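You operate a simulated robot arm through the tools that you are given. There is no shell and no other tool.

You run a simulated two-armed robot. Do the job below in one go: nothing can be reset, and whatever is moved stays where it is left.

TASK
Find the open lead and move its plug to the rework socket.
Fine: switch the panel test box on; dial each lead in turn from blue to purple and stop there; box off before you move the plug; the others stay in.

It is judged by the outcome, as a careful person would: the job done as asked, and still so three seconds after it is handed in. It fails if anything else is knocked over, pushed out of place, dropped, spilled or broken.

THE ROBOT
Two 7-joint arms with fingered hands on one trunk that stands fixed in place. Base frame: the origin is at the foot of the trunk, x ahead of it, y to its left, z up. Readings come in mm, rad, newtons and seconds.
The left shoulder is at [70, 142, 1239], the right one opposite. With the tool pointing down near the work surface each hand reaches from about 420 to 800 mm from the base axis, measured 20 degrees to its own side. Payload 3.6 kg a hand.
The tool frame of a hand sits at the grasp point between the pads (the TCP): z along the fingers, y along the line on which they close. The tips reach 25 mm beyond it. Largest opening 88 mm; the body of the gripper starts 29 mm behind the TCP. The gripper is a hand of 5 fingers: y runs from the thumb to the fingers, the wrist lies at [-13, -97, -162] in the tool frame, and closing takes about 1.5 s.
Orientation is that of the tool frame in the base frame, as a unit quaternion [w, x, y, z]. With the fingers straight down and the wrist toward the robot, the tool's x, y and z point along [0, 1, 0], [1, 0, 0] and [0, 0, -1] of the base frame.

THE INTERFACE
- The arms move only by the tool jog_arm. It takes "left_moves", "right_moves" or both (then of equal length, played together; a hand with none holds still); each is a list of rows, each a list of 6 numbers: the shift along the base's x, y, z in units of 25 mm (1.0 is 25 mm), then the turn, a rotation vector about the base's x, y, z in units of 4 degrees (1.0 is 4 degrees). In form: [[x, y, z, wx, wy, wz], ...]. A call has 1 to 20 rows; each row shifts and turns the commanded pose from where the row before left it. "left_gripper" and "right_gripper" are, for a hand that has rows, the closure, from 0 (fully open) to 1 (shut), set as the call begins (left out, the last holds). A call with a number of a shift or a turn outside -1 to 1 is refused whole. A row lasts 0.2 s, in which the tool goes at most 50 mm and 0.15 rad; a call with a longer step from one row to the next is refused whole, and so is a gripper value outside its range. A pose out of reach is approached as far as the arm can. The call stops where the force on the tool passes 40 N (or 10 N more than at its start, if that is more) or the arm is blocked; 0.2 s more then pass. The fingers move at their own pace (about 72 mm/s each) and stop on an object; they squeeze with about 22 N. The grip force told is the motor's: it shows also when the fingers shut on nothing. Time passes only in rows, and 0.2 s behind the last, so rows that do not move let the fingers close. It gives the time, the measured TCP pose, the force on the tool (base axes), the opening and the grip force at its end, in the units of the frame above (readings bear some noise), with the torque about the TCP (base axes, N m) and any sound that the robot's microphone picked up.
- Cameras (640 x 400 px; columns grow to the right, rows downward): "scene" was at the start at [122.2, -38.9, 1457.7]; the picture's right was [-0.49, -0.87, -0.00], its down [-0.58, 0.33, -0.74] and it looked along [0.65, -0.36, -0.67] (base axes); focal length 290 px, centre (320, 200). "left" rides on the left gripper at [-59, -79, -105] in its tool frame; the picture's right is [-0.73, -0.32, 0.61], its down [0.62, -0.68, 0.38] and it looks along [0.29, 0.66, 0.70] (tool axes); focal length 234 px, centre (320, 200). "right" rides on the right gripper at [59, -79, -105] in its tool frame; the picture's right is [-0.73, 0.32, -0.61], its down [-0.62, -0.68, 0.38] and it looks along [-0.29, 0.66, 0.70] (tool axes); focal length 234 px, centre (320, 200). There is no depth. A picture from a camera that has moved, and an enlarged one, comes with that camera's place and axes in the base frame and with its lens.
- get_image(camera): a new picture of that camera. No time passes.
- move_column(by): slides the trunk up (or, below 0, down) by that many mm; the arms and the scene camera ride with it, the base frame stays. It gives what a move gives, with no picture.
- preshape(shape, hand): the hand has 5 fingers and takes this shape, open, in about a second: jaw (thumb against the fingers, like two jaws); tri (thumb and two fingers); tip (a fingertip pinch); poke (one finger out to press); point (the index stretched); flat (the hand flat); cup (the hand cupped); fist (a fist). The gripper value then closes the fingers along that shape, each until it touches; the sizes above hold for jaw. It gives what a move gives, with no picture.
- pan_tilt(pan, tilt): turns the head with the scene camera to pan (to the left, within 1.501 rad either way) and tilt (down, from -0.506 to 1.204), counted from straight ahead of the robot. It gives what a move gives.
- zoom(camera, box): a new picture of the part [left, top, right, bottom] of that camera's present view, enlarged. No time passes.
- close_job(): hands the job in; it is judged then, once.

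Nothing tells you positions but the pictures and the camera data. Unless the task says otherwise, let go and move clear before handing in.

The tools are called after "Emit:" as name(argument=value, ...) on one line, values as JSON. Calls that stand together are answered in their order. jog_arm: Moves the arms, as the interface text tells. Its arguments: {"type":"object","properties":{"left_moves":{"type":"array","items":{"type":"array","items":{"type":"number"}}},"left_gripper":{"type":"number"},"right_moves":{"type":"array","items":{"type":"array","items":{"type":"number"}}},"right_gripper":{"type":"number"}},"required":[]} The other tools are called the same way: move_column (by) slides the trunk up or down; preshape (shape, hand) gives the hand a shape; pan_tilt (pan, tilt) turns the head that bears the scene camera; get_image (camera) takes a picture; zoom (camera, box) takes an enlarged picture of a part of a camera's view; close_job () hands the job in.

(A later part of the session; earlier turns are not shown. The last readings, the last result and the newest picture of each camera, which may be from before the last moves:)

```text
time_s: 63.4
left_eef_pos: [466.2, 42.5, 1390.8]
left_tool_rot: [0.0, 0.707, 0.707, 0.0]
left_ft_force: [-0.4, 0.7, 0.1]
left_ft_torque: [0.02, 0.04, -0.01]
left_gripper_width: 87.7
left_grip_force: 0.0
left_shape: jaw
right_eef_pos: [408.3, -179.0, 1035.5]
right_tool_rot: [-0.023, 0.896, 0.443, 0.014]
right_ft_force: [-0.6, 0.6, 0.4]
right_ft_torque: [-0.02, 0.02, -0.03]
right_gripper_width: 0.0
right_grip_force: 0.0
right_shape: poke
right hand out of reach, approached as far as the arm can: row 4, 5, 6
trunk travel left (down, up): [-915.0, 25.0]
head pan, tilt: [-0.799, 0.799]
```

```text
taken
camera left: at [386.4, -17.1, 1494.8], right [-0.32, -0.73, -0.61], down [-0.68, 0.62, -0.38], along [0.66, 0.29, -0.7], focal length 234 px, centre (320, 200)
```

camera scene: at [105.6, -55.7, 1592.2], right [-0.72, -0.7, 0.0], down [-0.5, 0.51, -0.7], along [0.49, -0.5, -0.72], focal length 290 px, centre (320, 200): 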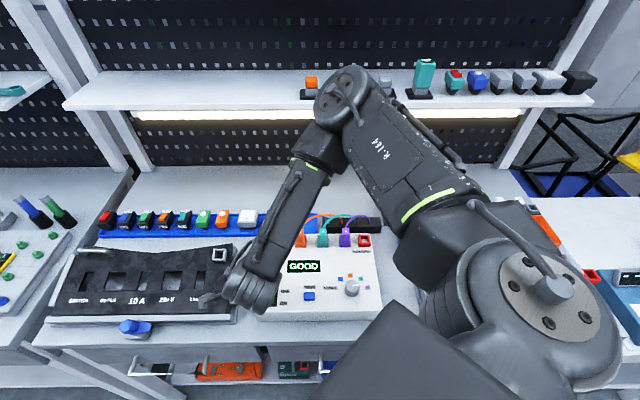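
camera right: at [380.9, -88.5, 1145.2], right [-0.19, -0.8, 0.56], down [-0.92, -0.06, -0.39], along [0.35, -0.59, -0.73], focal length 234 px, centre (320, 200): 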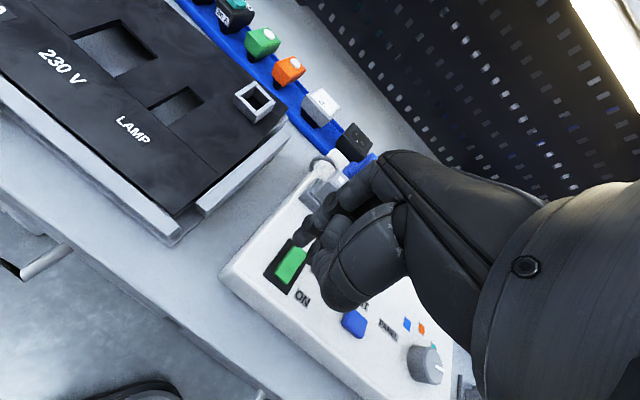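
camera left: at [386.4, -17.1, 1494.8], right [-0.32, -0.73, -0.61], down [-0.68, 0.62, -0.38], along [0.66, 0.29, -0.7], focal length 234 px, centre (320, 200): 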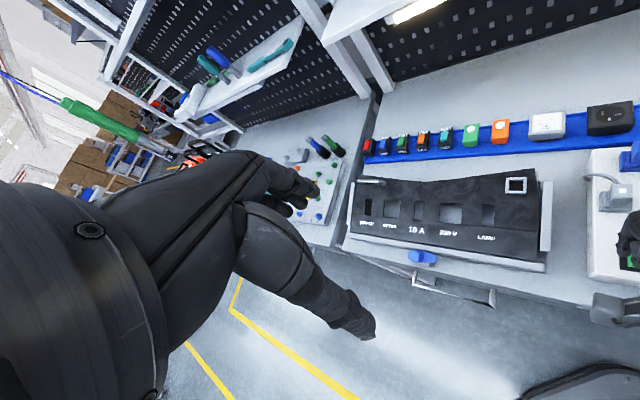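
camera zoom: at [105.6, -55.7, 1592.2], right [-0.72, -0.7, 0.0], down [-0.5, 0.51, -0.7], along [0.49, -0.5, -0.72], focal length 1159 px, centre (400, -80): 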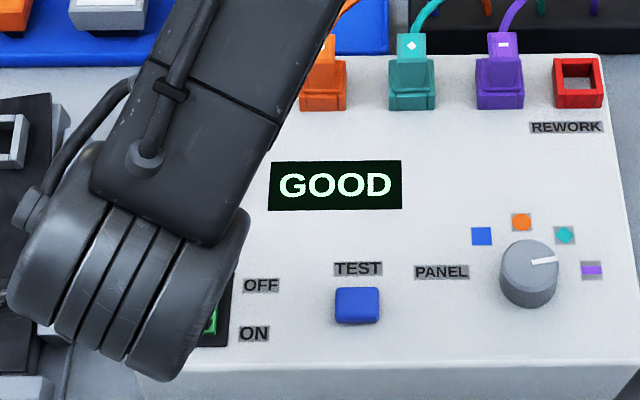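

The elbow has swung forward but nothing is near it; the hand is at the left front of the box, slightly tilted. I'll level it, move it over the far half of the rocker and go lower, where the reach is better.

Emit:
jog_arm(right_moves=[[0, 0, -0.4, -0.19, 0, 0], [0, 0, -0.4, -0.19, 0, 0], [0.033, -0.28, -0.3, -0.19, 0, 0], [0.033, -0.28, 0, -0.19, 0, 0], [0.033, -0.28, 0, 0, 0, 0], [0.033, -0.28, 0, 0, 0, 0]])

Emit:
zoom(camera="right", box=[220, 180, 380, 320])

Emit:
get_image(camera="scene")

```text
time_s: 64.8
left_eef_pos: [465.9, 41.4, 1390.9]
left_tool_rot: [0.0, 0.707, 0.707, 0.0]
left_ft_force: [0.1, 0.4, -0.6]
left_ft_torque: [-0.01, 0.03, 0.01]
left_gripper_width: 87.5
left_grip_force: 0.0
left_shape: jaw
right_eef_pos: [409.2, -206.9, 1007.8]
right_tool_rot: [0.001, 0.896, 0.443, 0.002]
right_ft_force: [-0.7, -0.4, 0.6]
right_ft_torque: [0.02, -0.01, -0.02]
right_gripper_width: 0.0
right_grip_force: 0.0
right_shape: poke
trunk travel left (down, up): [-915.0, 25.0]
head pan, tilt: [-0.799, 0.799]
```

```text
2.86 times, centred on (300, 250) of right
camera zoom: at [383.3, -111.4, 1113.3], right [-0.19, -0.77, 0.61], down [-0.92, -0.08, -0.39], along [0.35, -0.63, -0.69], focal length 669 px, centre (377, 57)
```

zoom: 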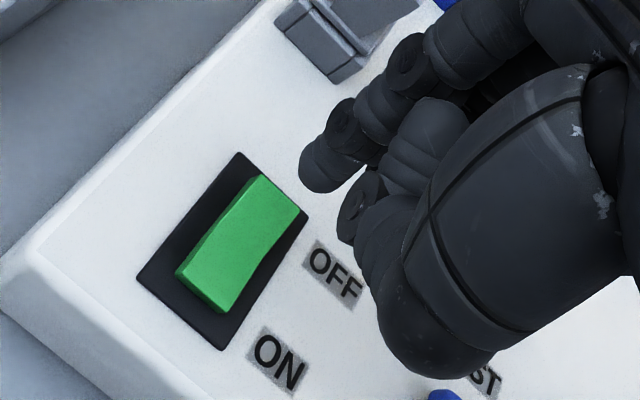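

```text
taken
camera scene: at [105.4, -56.5, 1592.2], right [-0.72, -0.7, 0.0], down [-0.5, 0.51, -0.7], along [0.49, -0.5, -0.72], focal length 290 px, centre (320, 200)
```

scene: 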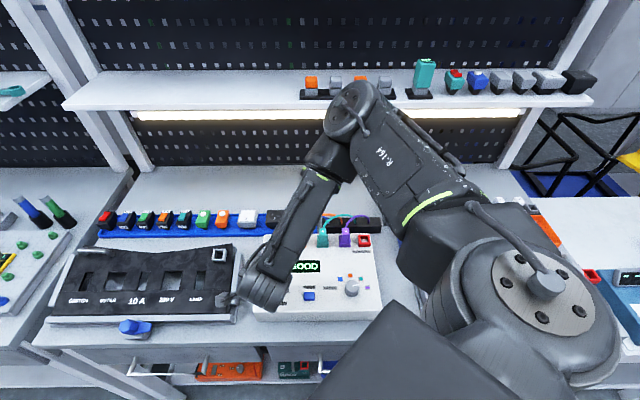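

The tip now lands on the far (OFF) half of the rocker and the curled fingers sit to its right, clear of the grey plug. I'll descend and press in small steps.

Emit:
jog_arm(right_moves=[[0, 0, -0.5, 0, 0, 0], [0, 0, -0.5, 0, 0, 0], [0, 0, -0.2, 0, 0, 0], [0, 0, -0.08, 0, 0, 0], [0, 0, -0.08, 0, 0, 0]])

Emit:
zoom(camera="right", box=[220, 180, 380, 320])

```text
time_s: 66.0
left_eef_pos: [464.9, 42.1, 1390.5]
left_tool_rot: [0.001, 0.708, 0.707, 0.001]
left_ft_force: [0.1, 0.2, 0.0]
left_ft_torque: [-0.01, 0.01, 0.04]
left_gripper_width: 87.8
left_grip_force: 0.0
left_shape: jaw
right_eef_pos: [410.2, -206.0, 974.0]
right_tool_rot: [0.003, 0.897, 0.443, 0.004]
right_ft_force: [6.5, -7.4, 26.7]
right_ft_torque: [-0.36, -0.02, 0.08]
right_gripper_width: 0.0
right_grip_force: 0.1
right_shape: poke
trunk travel left (down, up): [-915.0, 25.0]
head pan, tilt: [-0.799, 0.799]
```

```text
2.86 times, centred on (300, 250) of right
camera zoom: at [384.4, -110.2, 1079.4], right [-0.19, -0.77, 0.61], down [-0.92, -0.08, -0.39], along [0.35, -0.63, -0.69], focal length 669 px, centre (377, 57)
```

zoom: 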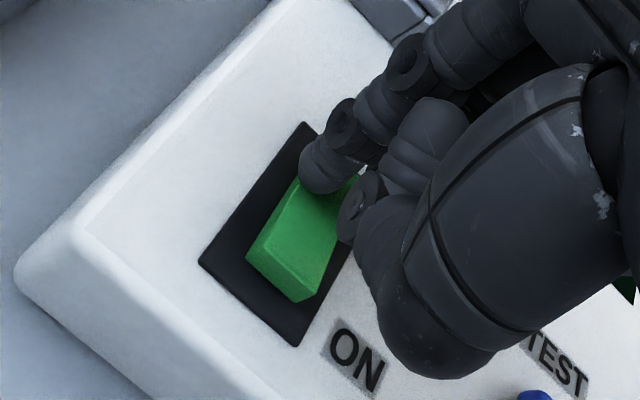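

The rocker appears to have tipped. I'll check the display.

Emit:
get_image(camera="scene")

Emit:
zoom(camera="scene", box=[230, 220, 390, 320])

Emit:
get_image(camera="right")

```text
taken
camera scene: at [103.6, -56.1, 1592.9], right [-0.72, -0.7, 0.0], down [-0.5, 0.51, -0.7], along [0.49, -0.5, -0.72], focal length 290 px, centre (320, 200)
```

scene: 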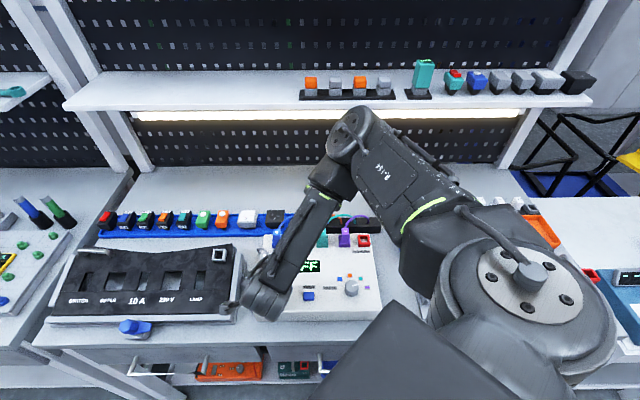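

```text
4.00 times, centred on (310, 270) of scene
camera zoom: at [103.6, -56.1, 1592.9], right [-0.72, -0.7, 0.0], down [-0.5, 0.51, -0.7], along [0.49, -0.5, -0.72], focal length 1159 px, centre (360, -80)
```

zoom: 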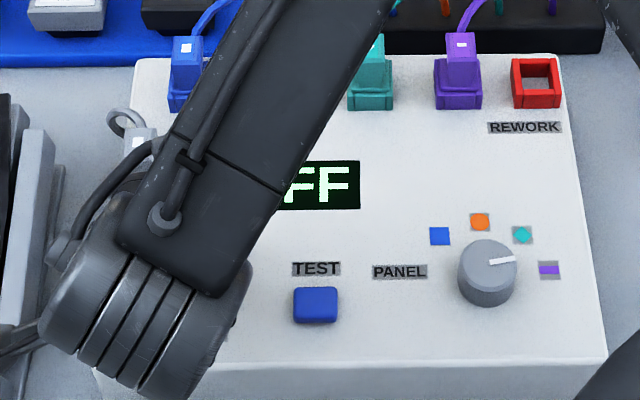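

```text
taken
camera right: at [384.4, -110.2, 1079.4], right [-0.19, -0.77, 0.61], down [-0.92, -0.08, -0.39], along [0.35, -0.63, -0.69], focal length 234 px, centre (320, 200)
```

right: 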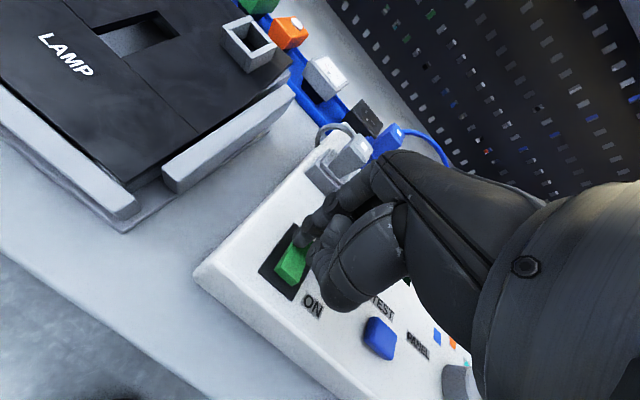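

The box is OFF again. I'll lift off the rocker gently.

Emit:
jog_arm(right_moves=[[0, 0, 0.2, 0, 0, 0], [0, 0, 0.5, 0, 0, 0], [0, 0, 0.8, 0, 0, 0], [0.3, 0, 0.8, 0, 0, 0], [0.5, -0.3, 0.8, 0, 0, 0], [0.5, -0.3, 0.8, 0, 0, 0], [0.5, -0.3, 0.8, 0, 0, 0]])

Emit:
get_image(camera="scene")

Emit:
get_image(camera="right")

```text
time_s: 67.6
left_eef_pos: [465.6, 42.1, 1389.8]
left_tool_rot: [0.0, 0.708, 0.707, 0.0]
left_ft_force: [0.7, 0.1, -0.6]
left_ft_torque: [0.01, -0.03, 0.01]
left_gripper_width: 87.9
left_grip_force: 0.0
left_shape: jaw
right_eef_pos: [456.4, -228.4, 1093.6]
right_tool_rot: [0.002, 0.896, 0.444, 0.002]
right_ft_force: [-0.9, 0.2, 0.3]
right_ft_torque: [0.01, 0.0, -0.01]
right_gripper_width: 0.0
right_grip_force: 0.0
right_shape: poke
trunk travel left (down, up): [-915.0, 25.0]
head pan, tilt: [-0.799, 0.799]
```

```text
taken
camera scene: at [105.6, -55.6, 1592.2], right [-0.72, -0.7, 0.0], down [-0.5, 0.51, -0.7], along [0.49, -0.5, -0.72], focal length 290 px, centre (320, 200)
```

scene: 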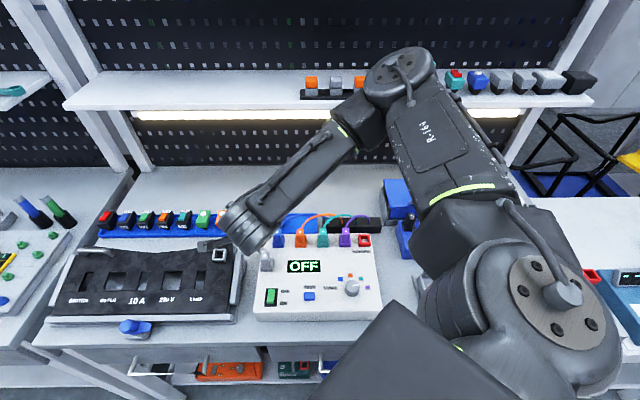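

```text
taken
camera right: at [431.4, -133.7, 1198.9], right [-0.19, -0.77, 0.61], down [-0.92, -0.08, -0.39], along [0.35, -0.63, -0.69], focal length 234 px, centre (320, 200)
```

right: 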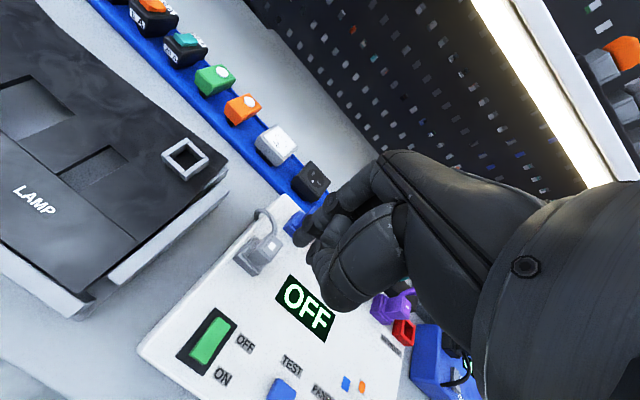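

The box is OFF, the dial is on purple and all plugs are in. Now I'll bring the wrist camera over for a close look at the blue plug's shape and cable exit.

Emit:
jog_arm(right_moves=[[0, -0.74, -0.1, 0, 0, -0.33], [0, -0.74, -0.1, 0, 0, -0.33], [0, -0.74, -0.1, 0, 0, -0.33], [0, -0.74, -0.1, 0, 0, -0.33], [0, -0.74, -0.1, 0, 0, -0.33], [0, -0.74, -0.1, 0, 0, -0.33]])

Emit:
get_image(camera="right")

Emit:
zoom(camera="right", box=[140, 120, 300, 260])

Emit:
get_image(camera="scene")

```text
time_s: 69.0
left_eef_pos: [465.3, 41.2, 1390.1]
left_tool_rot: [0.0, 0.707, 0.707, 0.0]
left_ft_force: [-0.5, 0.1, -0.3]
left_ft_torque: [-0.04, 0.04, 0.01]
left_gripper_width: 87.9
left_grip_force: 0.0
left_shape: jaw
right_eef_pos: [456.1, -340.2, 1073.7]
right_tool_rot: [0.001, 0.925, 0.381, 0.001]
right_ft_force: [-0.1, 0.3, 0.8]
right_ft_torque: [0.01, -0.01, -0.03]
right_gripper_width: 0.0
right_grip_force: 0.0
right_shape: poke
trunk travel left (down, up): [-915.0, 25.0]
head pan, tilt: [-0.799, 0.799]
```

```text
taken
camera right: at [442.5, -240.9, 1178.8], right [-0.29, -0.74, 0.61], down [-0.92, 0.04, -0.39], along [0.26, -0.67, -0.69], focal length 234 px, centre (320, 200)
```

right: 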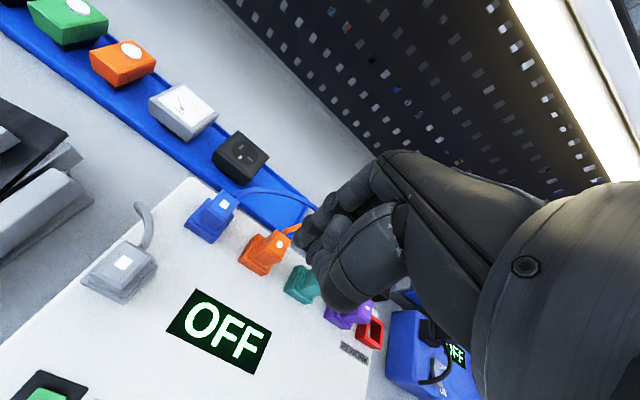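

```text
2.86 times, centred on (220, 190) of right
camera zoom: at [442.5, -240.9, 1178.8], right [-0.29, -0.74, 0.61], down [-0.92, 0.04, -0.39], along [0.26, -0.67, -0.69], focal length 669 px, centre (606, 229)
```

zoom: 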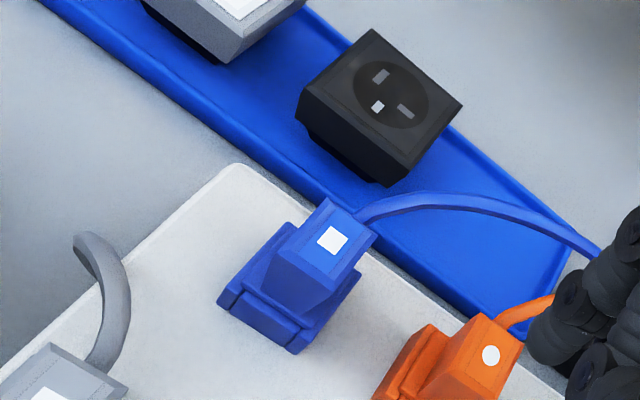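

```text
taken
camera scene: at [105.2, -56.3, 1592.3], right [-0.72, -0.7, 0.0], down [-0.5, 0.51, -0.7], along [0.49, -0.5, -0.72], focal length 290 px, centre (320, 200)
```

scene: 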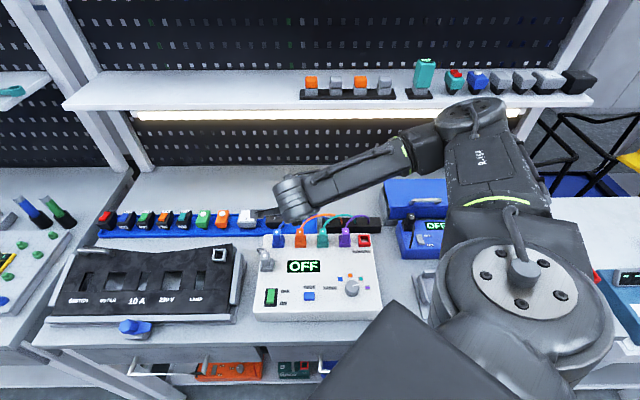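

I can see the blue plug body with its cable leaving the top at the far side. I'll zoom in tighter.

Emit:
zoom(camera="right", box=[180, 175, 260, 255])

Emit:
zoom(camera="scene", box=[255, 215, 315, 265])

Emit:
zoom(camera="scene", box=[325, 215, 385, 265])

```text
5.00 times, centred on (220, 215) of right
camera zoom: at [442.5, -240.9, 1178.8], right [-0.29, -0.74, 0.61], down [-0.92, 0.04, -0.39], along [0.26, -0.67, -0.69], focal length 1171 px, centre (820, 125)
```

zoom: 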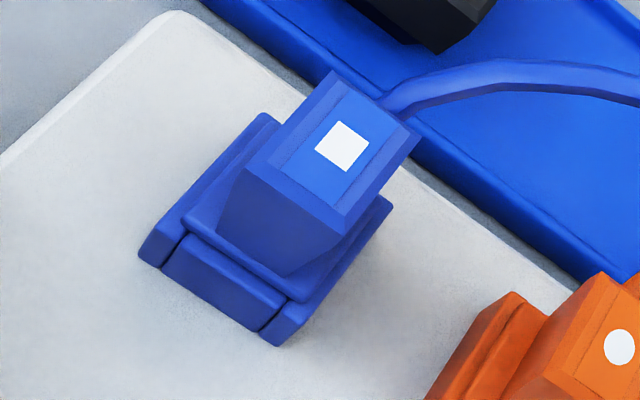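

```text
8.00 times, centred on (285, 240) of scene
camera zoom: at [105.2, -56.3, 1592.3], right [-0.72, -0.7, 0.0], down [-0.5, 0.51, -0.7], along [0.49, -0.5, -0.72], focal length 2318 px, centre (600, -120)
```

zoom: 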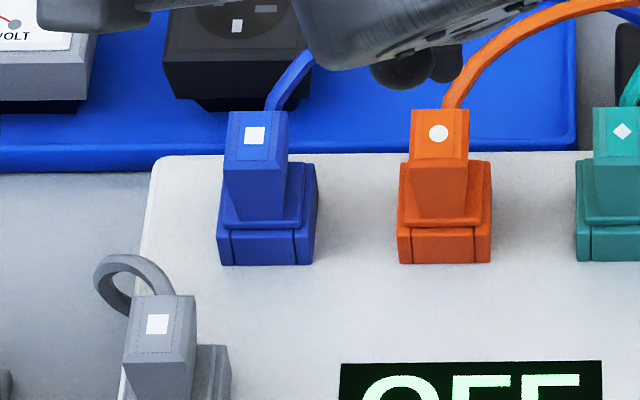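

```text
8.00 times, centred on (355, 240) of scene
camera zoom: at [105.2, -56.3, 1592.3], right [-0.72, -0.7, 0.0], down [-0.5, 0.51, -0.7], along [0.49, -0.5, -0.72], focal length 2318 px, centre (40, -120)
```

zoom: 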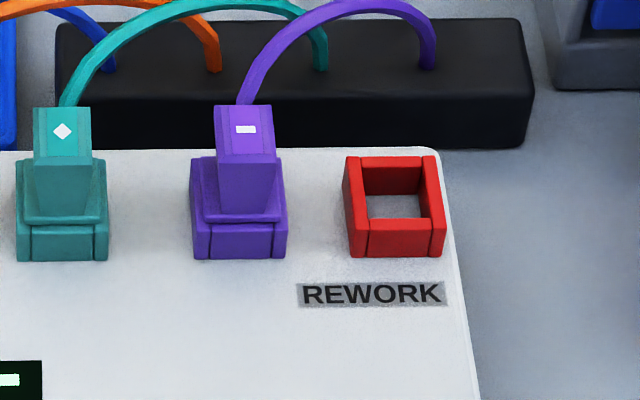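

The geometry is clear: each plug has a ~19 × 22 mm body standing from about z 961 to 987 in a ~34 mm ring socket; blue's top centre is about [516, −315]. I'll grip it by its side faces, so I open the tri shape and rotate the hand to yaw +45° at a safe height.

Emit:
preshape(hand="right", shape="tri")

Emit:
jog_arm(right_moves=[[0, 0, 0.5, 0, 0, 1], [0, 0, 0.5, 0, 0, 1], [0, 0, 0.5, 0, 0, 1], [0, 0, 0, 0, 0, 1], [0, 0, 0, 0, 0, 1], [0, 0, 0, 0, 0, 1], [0, 0, 0, 0, 0, 1], [0, 0, 0, 0, 0, 1], [0, 0, 0, 0, 0, 1], [0, 0, 0, 0, 0, 1], [0, 0, 0, 0, 0, 1], [0, 0, 0, 0, 0, 1], [0, 0, 0, 0, 0, 1], [0, 0, 0, 0, 0, 1], [0, 0, 0, 0, 0, 1], [0, 0, 0, 0, 0, 1], [0, 0, 0, 0, 0, 1], [0, 0, 0, 0, 0, 1], [0, 0, 0, 0, 0, 1], [0, 0, 0, 0, 0, 1]])

Emit:
get_image(camera="scene")

Emit:
get_image(camera="right")

```text
time_s: 69.9
left_eef_pos: [465.5, 43.4, 1391.7]
left_tool_rot: [0.0, 0.707, 0.707, 0.0]
left_ft_force: [1.1, 0.7, -0.2]
left_ft_torque: [0.0, 0.01, -0.01]
left_gripper_width: 87.5
left_grip_force: 0.2
left_shape: jaw
right_eef_pos: [455.9, -338.8, 1074.2]
right_tool_rot: [0.001, 0.925, 0.381, 0.002]
right_ft_force: [0.8, -0.3, -0.4]
right_ft_torque: [0.02, 0.01, -0.03]
right_gripper_width: 88.2
right_grip_force: 0.1
right_shape: tri
trunk travel left (down, up): [-915.0, 25.0]
head pan, tilt: [-0.799, 0.799]
```

```text
time_s: 74.1
left_eef_pos: [465.7, 42.4, 1390.4]
left_tool_rot: [0.001, 0.707, 0.708, -0.001]
left_ft_force: [0.1, -0.2, -0.3]
left_ft_torque: [0.06, 0.01, 0.03]
left_gripper_width: 87.8
left_grip_force: 0.0
left_shape: jaw
right_eef_pos: [457.2, -339.9, 1114.9]
right_tool_rot: [-0.001, 0.463, 0.886, 0.002]
right_ft_force: [-0.6, 1.3, 0.1]
right_ft_torque: [-0.01, 0.03, 0.01]
right_gripper_width: 88.0
right_grip_force: 0.0
right_shape: tri
trunk travel left (down, up): [-915.0, 25.0]
head pan, tilt: [-0.799, 0.799]
```

```text
taken
camera scene: at [105.8, -55.8, 1592.2], right [-0.72, -0.7, 0.0], down [-0.5, 0.51, -0.7], along [0.49, -0.5, -0.72], focal length 290 px, centre (320, 200)
```

scene: 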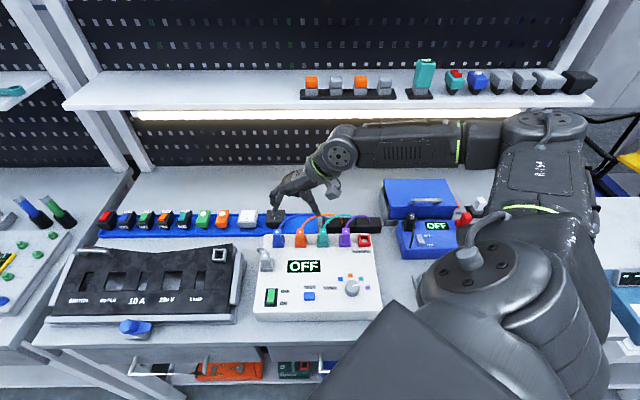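

```text
taken
camera right: at [359.6, -335.6, 1218.9], right [0.68, -0.41, 0.61], down [-0.2, -0.9, -0.39], along [0.71, 0.14, -0.69], focal length 234 px, centre (320, 200)
```

right: 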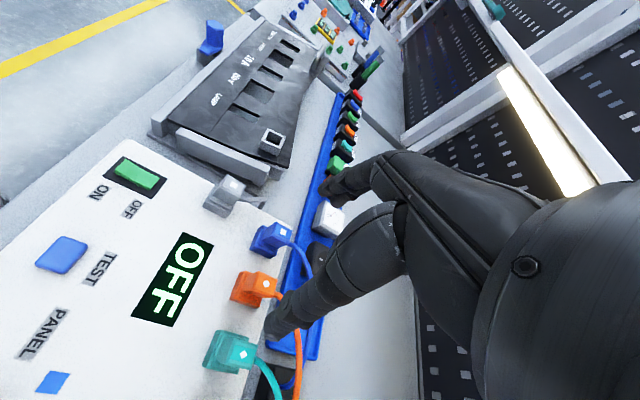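

Yaw is about +35° and the reach is fine. I'll finish the rotation, partly close to about 50 mm so the thumb fits between blue and orange, and move above the blue plug.

Emit:
jog_arm(right_moves=[[0.78, 0.327, 0, 0, 0, 0.85], [0.78, 0.327, 0, 0, 0, 0.85], [0.78, 0.327, 0, 0, 0, 0.85], [0, 0, -0.5, 0, 0, 0], [0, 0, -0.5, 0, 0, 0], [0, 0, 0, 0, 0, 0], [0, 0, 0, 0, 0, 0]], right_gripper=0.43)

Emit:
get_image(camera="right")

Emit:
zoom(camera="scene", box=[235, 165, 365, 265])

```text
time_s: 75.7
left_eef_pos: [464.7, 42.1, 1389.0]
left_tool_rot: [0.001, 0.707, 0.707, 0.0]
left_ft_force: [-1.3, -0.2, -0.3]
left_ft_torque: [-0.04, -0.01, -0.02]
left_gripper_width: 87.8
left_grip_force: 0.2
left_shape: jaw
right_eef_pos: [511.8, -317.0, 1086.7]
right_tool_rot: [0.0, 0.384, 0.924, 0.002]
right_ft_force: [-0.1, 0.6, 0.0]
right_ft_torque: [-0.03, 0.0, 0.0]
right_gripper_width: 50.7
right_grip_force: 0.0
right_shape: tri
trunk travel left (down, up): [-915.0, 25.0]
head pan, tilt: [-0.799, 0.799]
```

```text
taken
camera right: at [415.8, -329.8, 1192.4], right [0.74, -0.29, 0.61], down [-0.04, -0.92, -0.39], along [0.67, 0.26, -0.69], focal length 234 px, centre (320, 200)
```

right: 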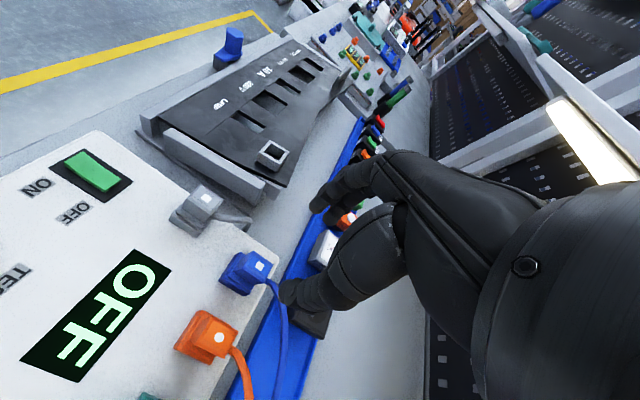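

```text
4.00 times, centred on (300, 215) of scene
camera zoom: at [105.6, -55.6, 1592.3], right [-0.72, -0.7, 0.0], down [-0.5, 0.51, -0.7], along [0.49, -0.5, -0.72], focal length 1159 px, centre (400, 140)
```

zoom: 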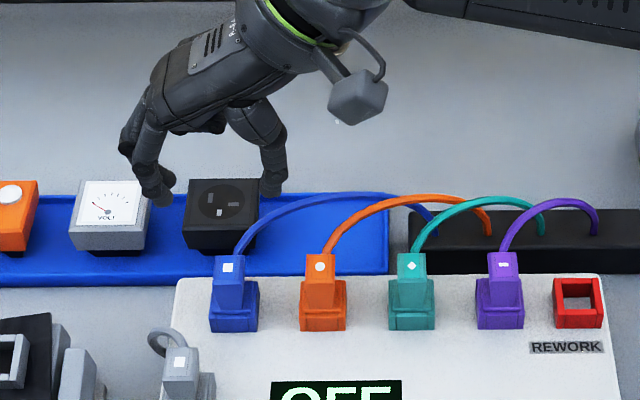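

The hand is level at yaw +45° with a 51 mm opening. I'll fine-shift a few mm and come down to just above the plug top.

Emit:
jog_arm(right_moves=[[0.14, 0.11, -0.6, 0, 0, 0], [0, 0, -0.7, 0, 0, 0], [0, 0, -0.7, 0, 0, 0], [0, 0, -0.6, 0, 0, 0], [0, 0, 0, 0, 0, 0]])

Emit:
zoom(camera="right", box=[240, 180, 400, 340])

Emit:
zoom(camera="scene", box=[255, 195, 335, 265])

```text
time_s: 76.9
left_eef_pos: [465.9, 41.3, 1390.2]
left_tool_rot: [0.0, 0.707, 0.707, 0.0]
left_ft_force: [-0.1, 0.5, -0.6]
left_ft_torque: [-0.02, 0.03, 0.02]
left_gripper_width: 88.1
left_grip_force: 0.0
left_shape: jaw
right_eef_pos: [518.1, -312.1, 1024.4]
right_tool_rot: [-0.001, 0.383, 0.924, 0.002]
right_ft_force: [0.5, -0.5, -0.3]
right_ft_torque: [0.0, 0.0, 0.0]
right_gripper_width: 50.5
right_grip_force: 0.0
right_shape: tri
trunk travel left (down, up): [-915.0, 25.0]
head pan, tilt: [-0.799, 0.799]
```

```text
2.50 times, centred on (320, 260) of right
camera zoom: at [422.1, -325.5, 1128.6], right [0.74, -0.29, 0.61], down [-0.04, -0.92, -0.39], along [0.67, 0.26, -0.69], focal length 585 px, centre (320, 50)
```

zoom: 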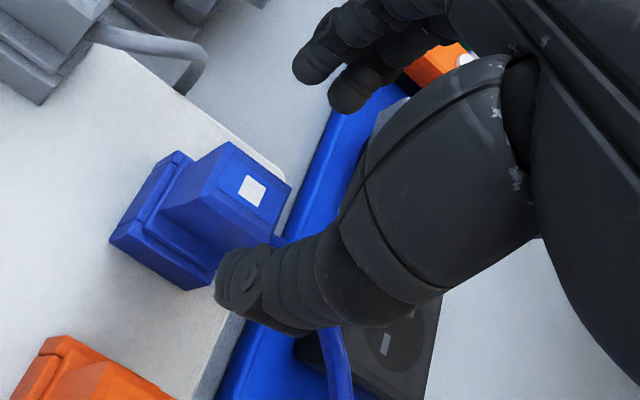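

```text
5.71 times, centred on (295, 230) of scene
camera zoom: at [105.8, -55.6, 1592.2], right [-0.72, -0.7, 0.0], down [-0.5, 0.51, -0.7], along [0.49, -0.5, -0.72], focal length 1656 px, centre (463, 29)
```

zoom: 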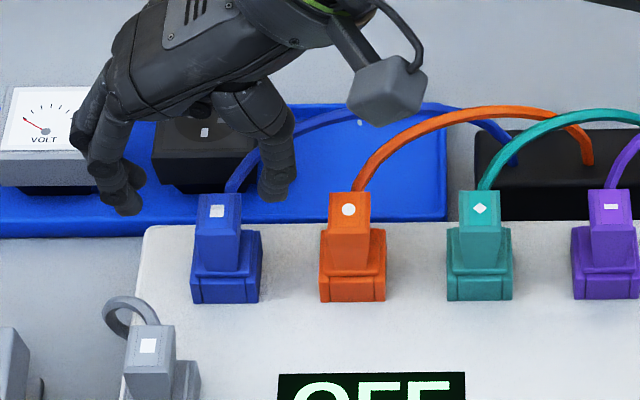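

The TCP is within about 1–2 mm of the plug centre. I'll descend to grip height with the fingertips just above the flange.

Emit:
jog_arm(right_moves=[[0, -0.04, -0.5, 0, 0, 0], [0, 0, -0.5, 0, 0, 0], [0, 0, -0.36, 0, 0, 0], [0, 0, 0, 0, 0, 0]])

Emit:
zoom(camera="right", box=[240, 180, 400, 340])

Emit:
zoom(camera="scene", box=[255, 205, 325, 265])

```text
time_s: 77.9
left_eef_pos: [465.2, 42.0, 1390.7]
left_tool_rot: [0.0, 0.707, 0.707, 0.0]
left_ft_force: [-0.3, -0.4, 0.7]
left_ft_torque: [0.02, 0.01, -0.02]
left_gripper_width: 87.6
left_grip_force: 0.0
left_shape: jaw
right_eef_pos: [518.6, -311.6, 988.2]
right_tool_rot: [0.0, 0.382, 0.924, 0.002]
right_ft_force: [-0.9, 0.5, 1.0]
right_ft_torque: [-0.02, -0.03, -0.02]
right_gripper_width: 50.6
right_grip_force: 0.1
right_shape: tri
trunk travel left (down, up): [-915.0, 25.0]
head pan, tilt: [-0.799, 0.799]
```

```text
2.50 times, centred on (320, 260) of right
camera zoom: at [422.3, -325.6, 1093.4], right [0.74, -0.29, 0.61], down [-0.04, -0.92, -0.39], along [0.67, 0.26, -0.69], focal length 585 px, centre (320, 50)
```

zoom: 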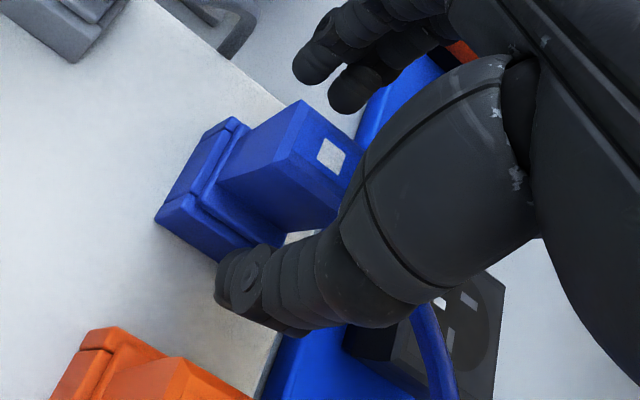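

```text
6.67 times, centred on (290, 235) of scene
camera zoom: at [105.6, -55.7, 1592.2], right [-0.72, -0.7, 0.0], down [-0.5, 0.51, -0.7], along [0.49, -0.5, -0.72], focal length 1932 px, centre (520, -33)
```

zoom: 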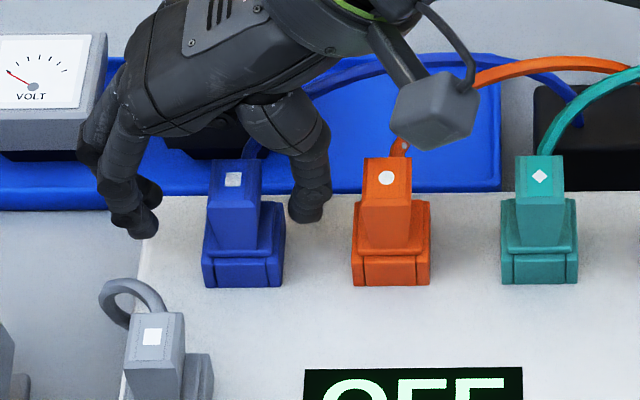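

The plug sits between the thumb and fingers, with the hand a few mm left of centre. I'll nudge right 3 mm and close on the body.

Emit:
jog_arm(right_moves=[[-0.085, -0.085, 0, 0, 0, 0], [0, 0, 0, 0, 0, 0]])

Emit:
jog_arm(right_moves=[[0, 0, 0, 0, 0, 0], [0, 0, 0, 0, 0, 0], [0, 0, 0, 0, 0, 0], [0, 0, 0, 0, 0, 0], [0, 0, 0, 0, 0, 0], [0, 0, 0, 0, 0, 0], [0, 0, 0, 0, 0, 0], [0, 0, 0, 0, 0, 0]], right_gripper=1)

Emit:
zoom(camera="right", box=[240, 180, 400, 340])

Emit:
zoom(camera="scene", box=[255, 205, 325, 265])

```text
time_s: 78.5
left_eef_pos: [465.6, 42.2, 1390.3]
left_tool_rot: [0.0, 0.707, 0.707, 0.0]
left_ft_force: [-0.9, -0.5, -0.4]
left_ft_torque: [0.01, 0.03, 0.0]
left_gripper_width: 87.9
left_grip_force: 0.1
left_shape: jaw
right_eef_pos: [515.4, -314.3, 988.3]
right_tool_rot: [-0.001, 0.383, 0.924, 0.002]
right_ft_force: [0.2, 0.5, -0.6]
right_ft_torque: [0.0, 0.04, -0.02]
right_gripper_width: 50.4
right_grip_force: 0.0
right_shape: tri
trunk travel left (down, up): [-915.0, 25.0]
head pan, tilt: [-0.799, 0.799]
```

```text
time_s: 80.3
left_eef_pos: [467.1, 42.3, 1390.4]
left_tool_rot: [0.0, 0.707, 0.707, 0.0]
left_ft_force: [0.0, -0.3, 0.0]
left_ft_torque: [0.04, -0.01, 0.01]
left_gripper_width: 87.7
left_grip_force: 0.0
left_shape: jaw
right_eef_pos: [515.9, -314.0, 988.8]
right_tool_rot: [-0.001, 0.383, 0.924, 0.003]
right_ft_force: [-1.8, -0.5, -3.7]
right_ft_torque: [0.01, -0.03, 0.02]
right_gripper_width: 10.9
right_grip_force: 22.1
right_shape: tri
trunk travel left (down, up): [-915.0, 25.0]
head pan, tilt: [-0.799, 0.799]
```

```text
2.50 times, centred on (320, 260) of right
camera zoom: at [419.9, -328.1, 1093.2], right [0.74, -0.29, 0.61], down [-0.04, -0.92, -0.39], along [0.67, 0.26, -0.69], focal length 585 px, centre (320, 50)
```

zoom: 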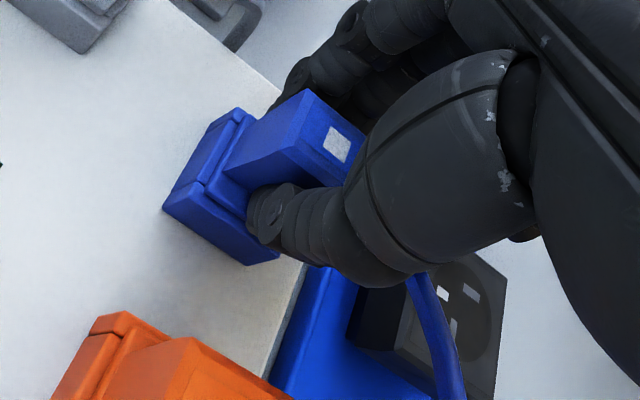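

```text
6.67 times, centred on (290, 235) of scene
camera zoom: at [105.9, -56.0, 1592.2], right [-0.72, -0.7, 0.0], down [-0.5, 0.51, -0.7], along [0.49, -0.5, -0.72], focal length 1932 px, centre (520, -33)
```

zoom: 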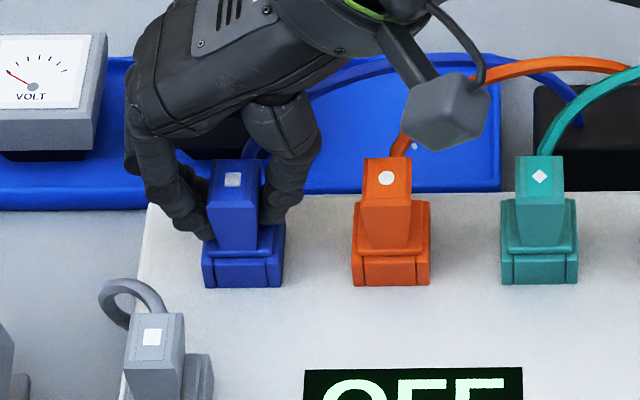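

The plug body is held (22 N). Noting the grip pose [515.9, −314.0, 988.8], I'll pull straight up slowly.

Emit:
jog_arm(right_moves=[[0, 0, 0.12, 0, 0, 0], [0, 0, 0.12, 0, 0, 0], [0, 0, 0.12, 0, 0, 0], [0, 0, 0.12, 0, 0, 0]])

Emit:
zoom(camera="scene", box=[255, 205, 325, 265])

Emit:
zoom(camera="right", box=[240, 180, 400, 340])

```text
time_s: 81.3
left_eef_pos: [465.7, 43.0, 1390.9]
left_tool_rot: [0.0, 0.707, 0.707, 0.0]
left_ft_force: [0.4, 0.0, 0.6]
left_ft_torque: [-0.04, -0.03, 0.01]
left_gripper_width: 87.5
left_grip_force: 0.1
left_shape: jaw
right_eef_pos: [517.4, -314.6, 1001.1]
right_tool_rot: [-0.001, 0.383, 0.924, 0.002]
right_ft_force: [0.0, 0.4, -0.3]
right_ft_torque: [0.0, -0.02, 0.01]
right_gripper_width: 10.6
right_grip_force: 21.7
right_shape: tri
trunk travel left (down, up): [-915.0, 25.0]
head pan, tilt: [-0.799, 0.799]
```

```text
6.67 times, centred on (290, 235) of scene
camera zoom: at [105.7, -55.5, 1592.2], right [-0.72, -0.7, 0.0], down [-0.5, 0.51, -0.7], along [0.49, -0.5, -0.72], focal length 1932 px, centre (520, -33)
```

zoom: 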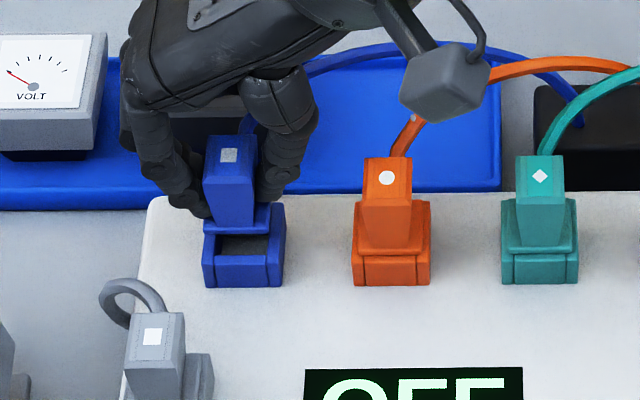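

```text
2.50 times, centred on (320, 260) of right
camera zoom: at [420.7, -328.7, 1106.3], right [0.74, -0.29, 0.61], down [-0.04, -0.92, -0.39], along [0.67, 0.26, -0.69], focal length 585 px, centre (320, 50)
```

zoom: 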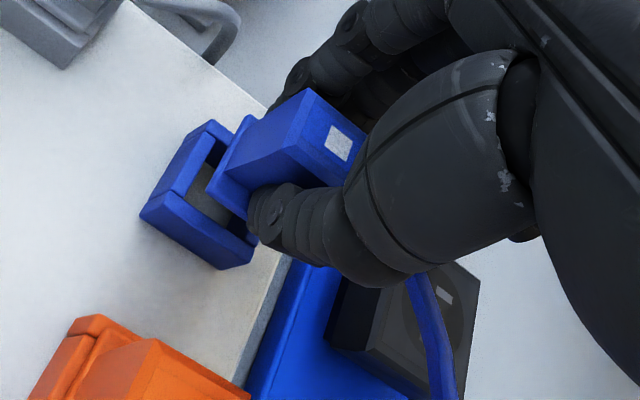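

The plug came out freely and is firmly held. I'll lift it high enough to clear the other plugs and their cable arcs.

Emit:
jog_arm(right_moves=[[0, 0, 0.4, 0, 0, 0], [0, 0, 0.5, 0, 0, 0], [0, 0, 0.6, 0, 0, 0], [0, 0, 0.6, 0, 0, 0], [0, 0, 0.6, 0, 0, 0], [0, 0, 0.5, 0, 0, 0], [0, 0, 0, 0, 0, 0]])

Emit:
get_image(camera="scene")

Emit:
zoom(camera="scene", box=[235, 165, 365, 265])

Emit:
get_image(camera="right")

```text
time_s: 82.9
left_eef_pos: [466.1, 43.0, 1390.7]
left_tool_rot: [0.001, 0.708, 0.707, 0.0]
left_ft_force: [-0.7, 0.1, -1.2]
left_ft_torque: [-0.01, 0.0, 0.03]
left_gripper_width: 87.6
left_grip_force: 0.0
left_shape: jaw
right_eef_pos: [516.0, -314.8, 1082.7]
right_tool_rot: [-0.001, 0.383, 0.924, 0.003]
right_ft_force: [0.1, 0.4, -0.6]
right_ft_torque: [-0.01, 0.01, 0.03]
right_gripper_width: 10.5
right_grip_force: 21.9
right_shape: tri
trunk travel left (down, up): [-915.0, 25.0]
head pan, tilt: [-0.799, 0.799]
```

```text
taken
camera scene: at [105.8, -55.7, 1592.2], right [-0.72, -0.7, 0.0], down [-0.5, 0.51, -0.7], along [0.49, -0.5, -0.72], focal length 290 px, centre (320, 200)
```

scene: 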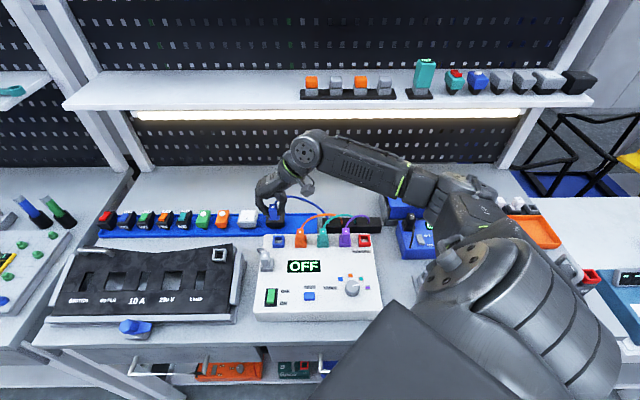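

```text
4.00 times, centred on (300, 215) of scene
camera zoom: at [105.8, -55.7, 1592.2], right [-0.72, -0.7, 0.0], down [-0.5, 0.51, -0.7], along [0.49, -0.5, -0.72], focal length 1159 px, centre (400, 140)
```

zoom: 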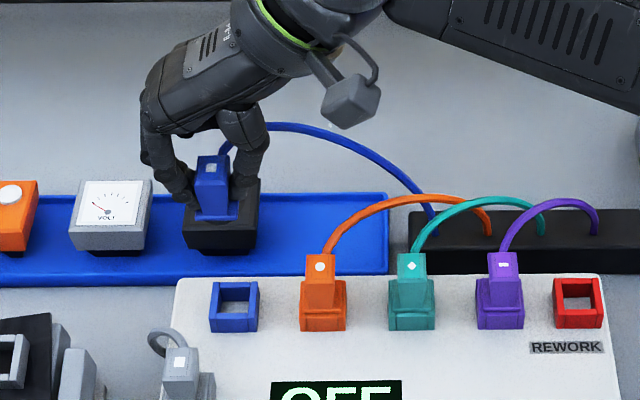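

```text
taken
camera right: at [420.5, -329.2, 1187.1], right [0.74, -0.29, 0.61], down [-0.04, -0.92, -0.39], along [0.67, 0.26, -0.69], focal length 234 px, centre (320, 200)
```

right: 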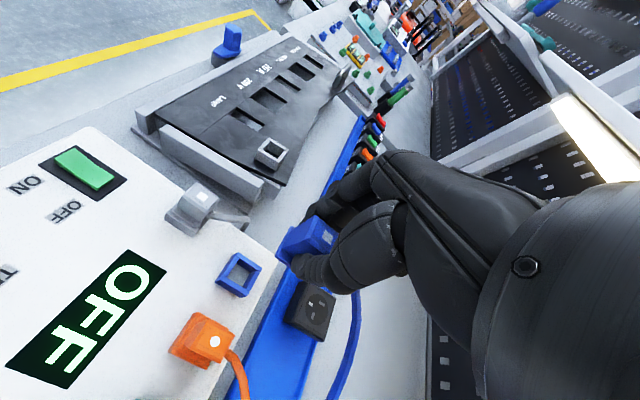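

The plug is clear, other plugs are in place. I'll zoom on the empty blue ring and the rework ring with the same camera to measure the exact displacement between them.

Emit:
zoom(camera="scene", box=[268, 228, 308, 254])

Emit:
zoom(camera="scene", box=[348, 228, 388, 254])

```text
15.38 times, centred on (288, 241) of scene
camera zoom: at [105.8, -55.7, 1592.2], right [-0.72, -0.7, 0.0], down [-0.5, 0.51, -0.7], along [0.49, -0.5, -0.72], focal length 4458 px, centre (812, -431)
```

zoom: 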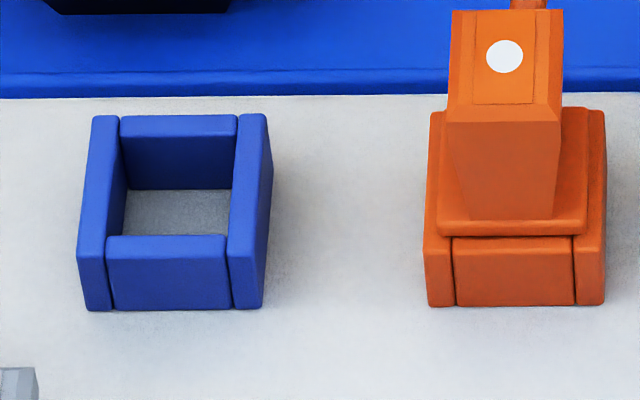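

```text
15.38 times, centred on (368, 241) of scene
camera zoom: at [105.8, -55.7, 1592.2], right [-0.72, -0.7, 0.0], down [-0.5, 0.51, -0.7], along [0.49, -0.5, -0.72], focal length 4458 px, centre (-418, -431)
```

zoom: 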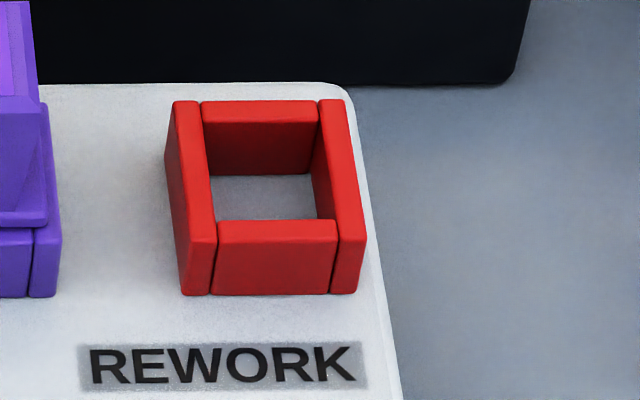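

Displacement from the blue ring to the rework ring comes out at ≈234 mm along the box's right axis, with the box at exactly 45°. I'll look at the held plug itself to see its lower part and any tilt.

Emit:
zoom(camera="scene", box=[255, 195, 305, 228])

Emit:
zoom(camera="right", box=[250, 190, 360, 290])

```text
12.12 times, centred on (280, 212) of scene
camera zoom: at [105.8, -55.7, 1592.2], right [-0.72, -0.7, 0.0], down [-0.5, 0.51, -0.7], along [0.49, -0.5, -0.72], focal length 3512 px, centre (805, 61)
```

zoom: 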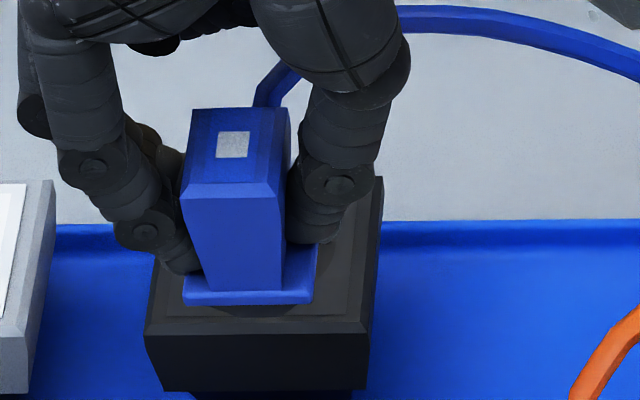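

```text
4.00 times, centred on (305, 240) of right
camera zoom: at [420.5, -329.2, 1187.1], right [0.74, -0.29, 0.61], down [-0.04, -0.92, -0.39], along [0.67, 0.26, -0.69], focal length 937 px, centre (380, 40)
```

zoom: 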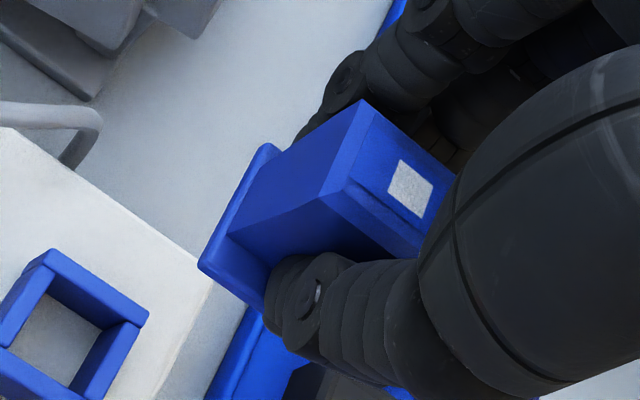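

The plug hangs straight in the grip. I'll carry it 234 mm along the socket row at this height to above the rework socket.

Emit:
jog_arm(right_moves=[[-0.4, -0.4, 0, 0, 0, 0], [-0.55, -0.55, 0, 0, 0, 0], [-0.57, -0.57, 0, 0, 0, 0], [-0.57, -0.57, 0, 0, 0, 0], [-0.57, -0.57, 0, 0, 0, 0], [-0.57, -0.57, 0, 0, 0, 0], [-0.57, -0.57, 0, 0, 0, 0], [-0.57, -0.57, 0, 0, 0, 0], [-0.57, -0.57, 0, 0, 0, 0], [-0.57, -0.57, 0, 0, 0, 0], [-0.57, -0.57, 0, 0, 0, 0], [-0.54, -0.54, 0, 0, 0, 0], [0, 0, 0, 0, 0, 0], [0, 0, 0, 0, 0, 0]])

Emit:
get_image(camera="scene")

Emit:
get_image(camera="right")

Emit:
zoom(camera="scene", box=[315, 175, 415, 255])

```text
time_s: 85.9
left_eef_pos: [466.0, 42.7, 1390.5]
left_tool_rot: [0.0, 0.707, 0.707, 0.0]
left_ft_force: [0.1, -0.5, 0.3]
left_ft_torque: [0.0, 0.0, 0.04]
left_gripper_width: 87.6
left_grip_force: 0.1
left_shape: jaw
right_eef_pos: [352.0, -481.6, 1079.5]
right_tool_rot: [-0.001, 0.382, 0.924, 0.003]
right_ft_force: [-0.3, 0.1, -0.4]
right_ft_torque: [-0.03, -0.02, 0.02]
right_gripper_width: 10.4
right_grip_force: 22.3
right_shape: tri
trunk travel left (down, up): [-915.0, 25.0]
head pan, tilt: [-0.799, 0.799]
```

```text
taken
camera scene: at [105.9, -55.6, 1592.2], right [-0.72, -0.7, 0.0], down [-0.5, 0.51, -0.7], along [0.49, -0.5, -0.72], focal length 290 px, centre (320, 200)
```

scene: 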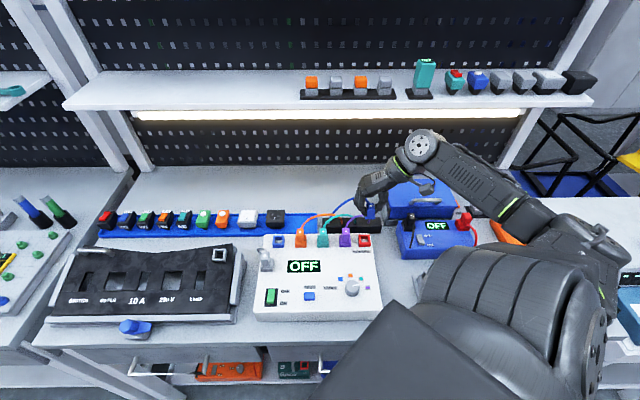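

```text
taken
camera right: at [255.7, -496.1, 1184.5], right [0.74, -0.29, 0.61], down [-0.04, -0.92, -0.39], along [0.67, 0.26, -0.69], focal length 234 px, centre (320, 200)
```

right: 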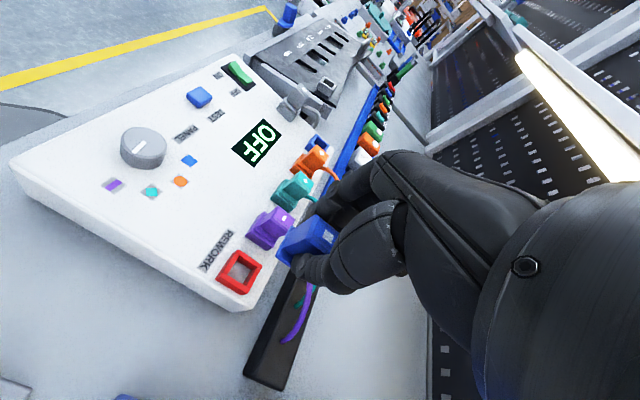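

```text
5.00 times, centred on (365, 215) of scene
camera zoom: at [105.9, -55.6, 1592.2], right [-0.72, -0.7, 0.0], down [-0.5, 0.51, -0.7], along [0.49, -0.5, -0.72], focal length 1449 px, centre (95, 125)
```

zoom: 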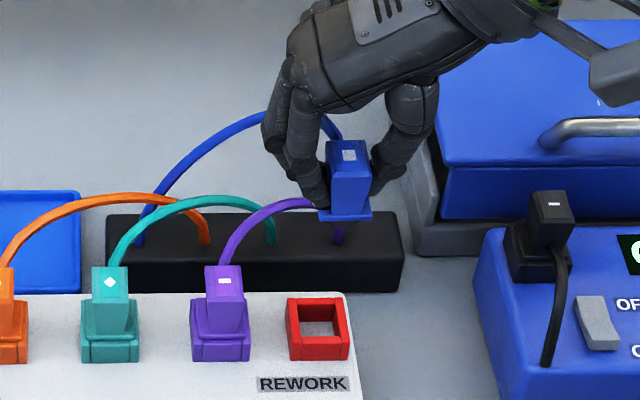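

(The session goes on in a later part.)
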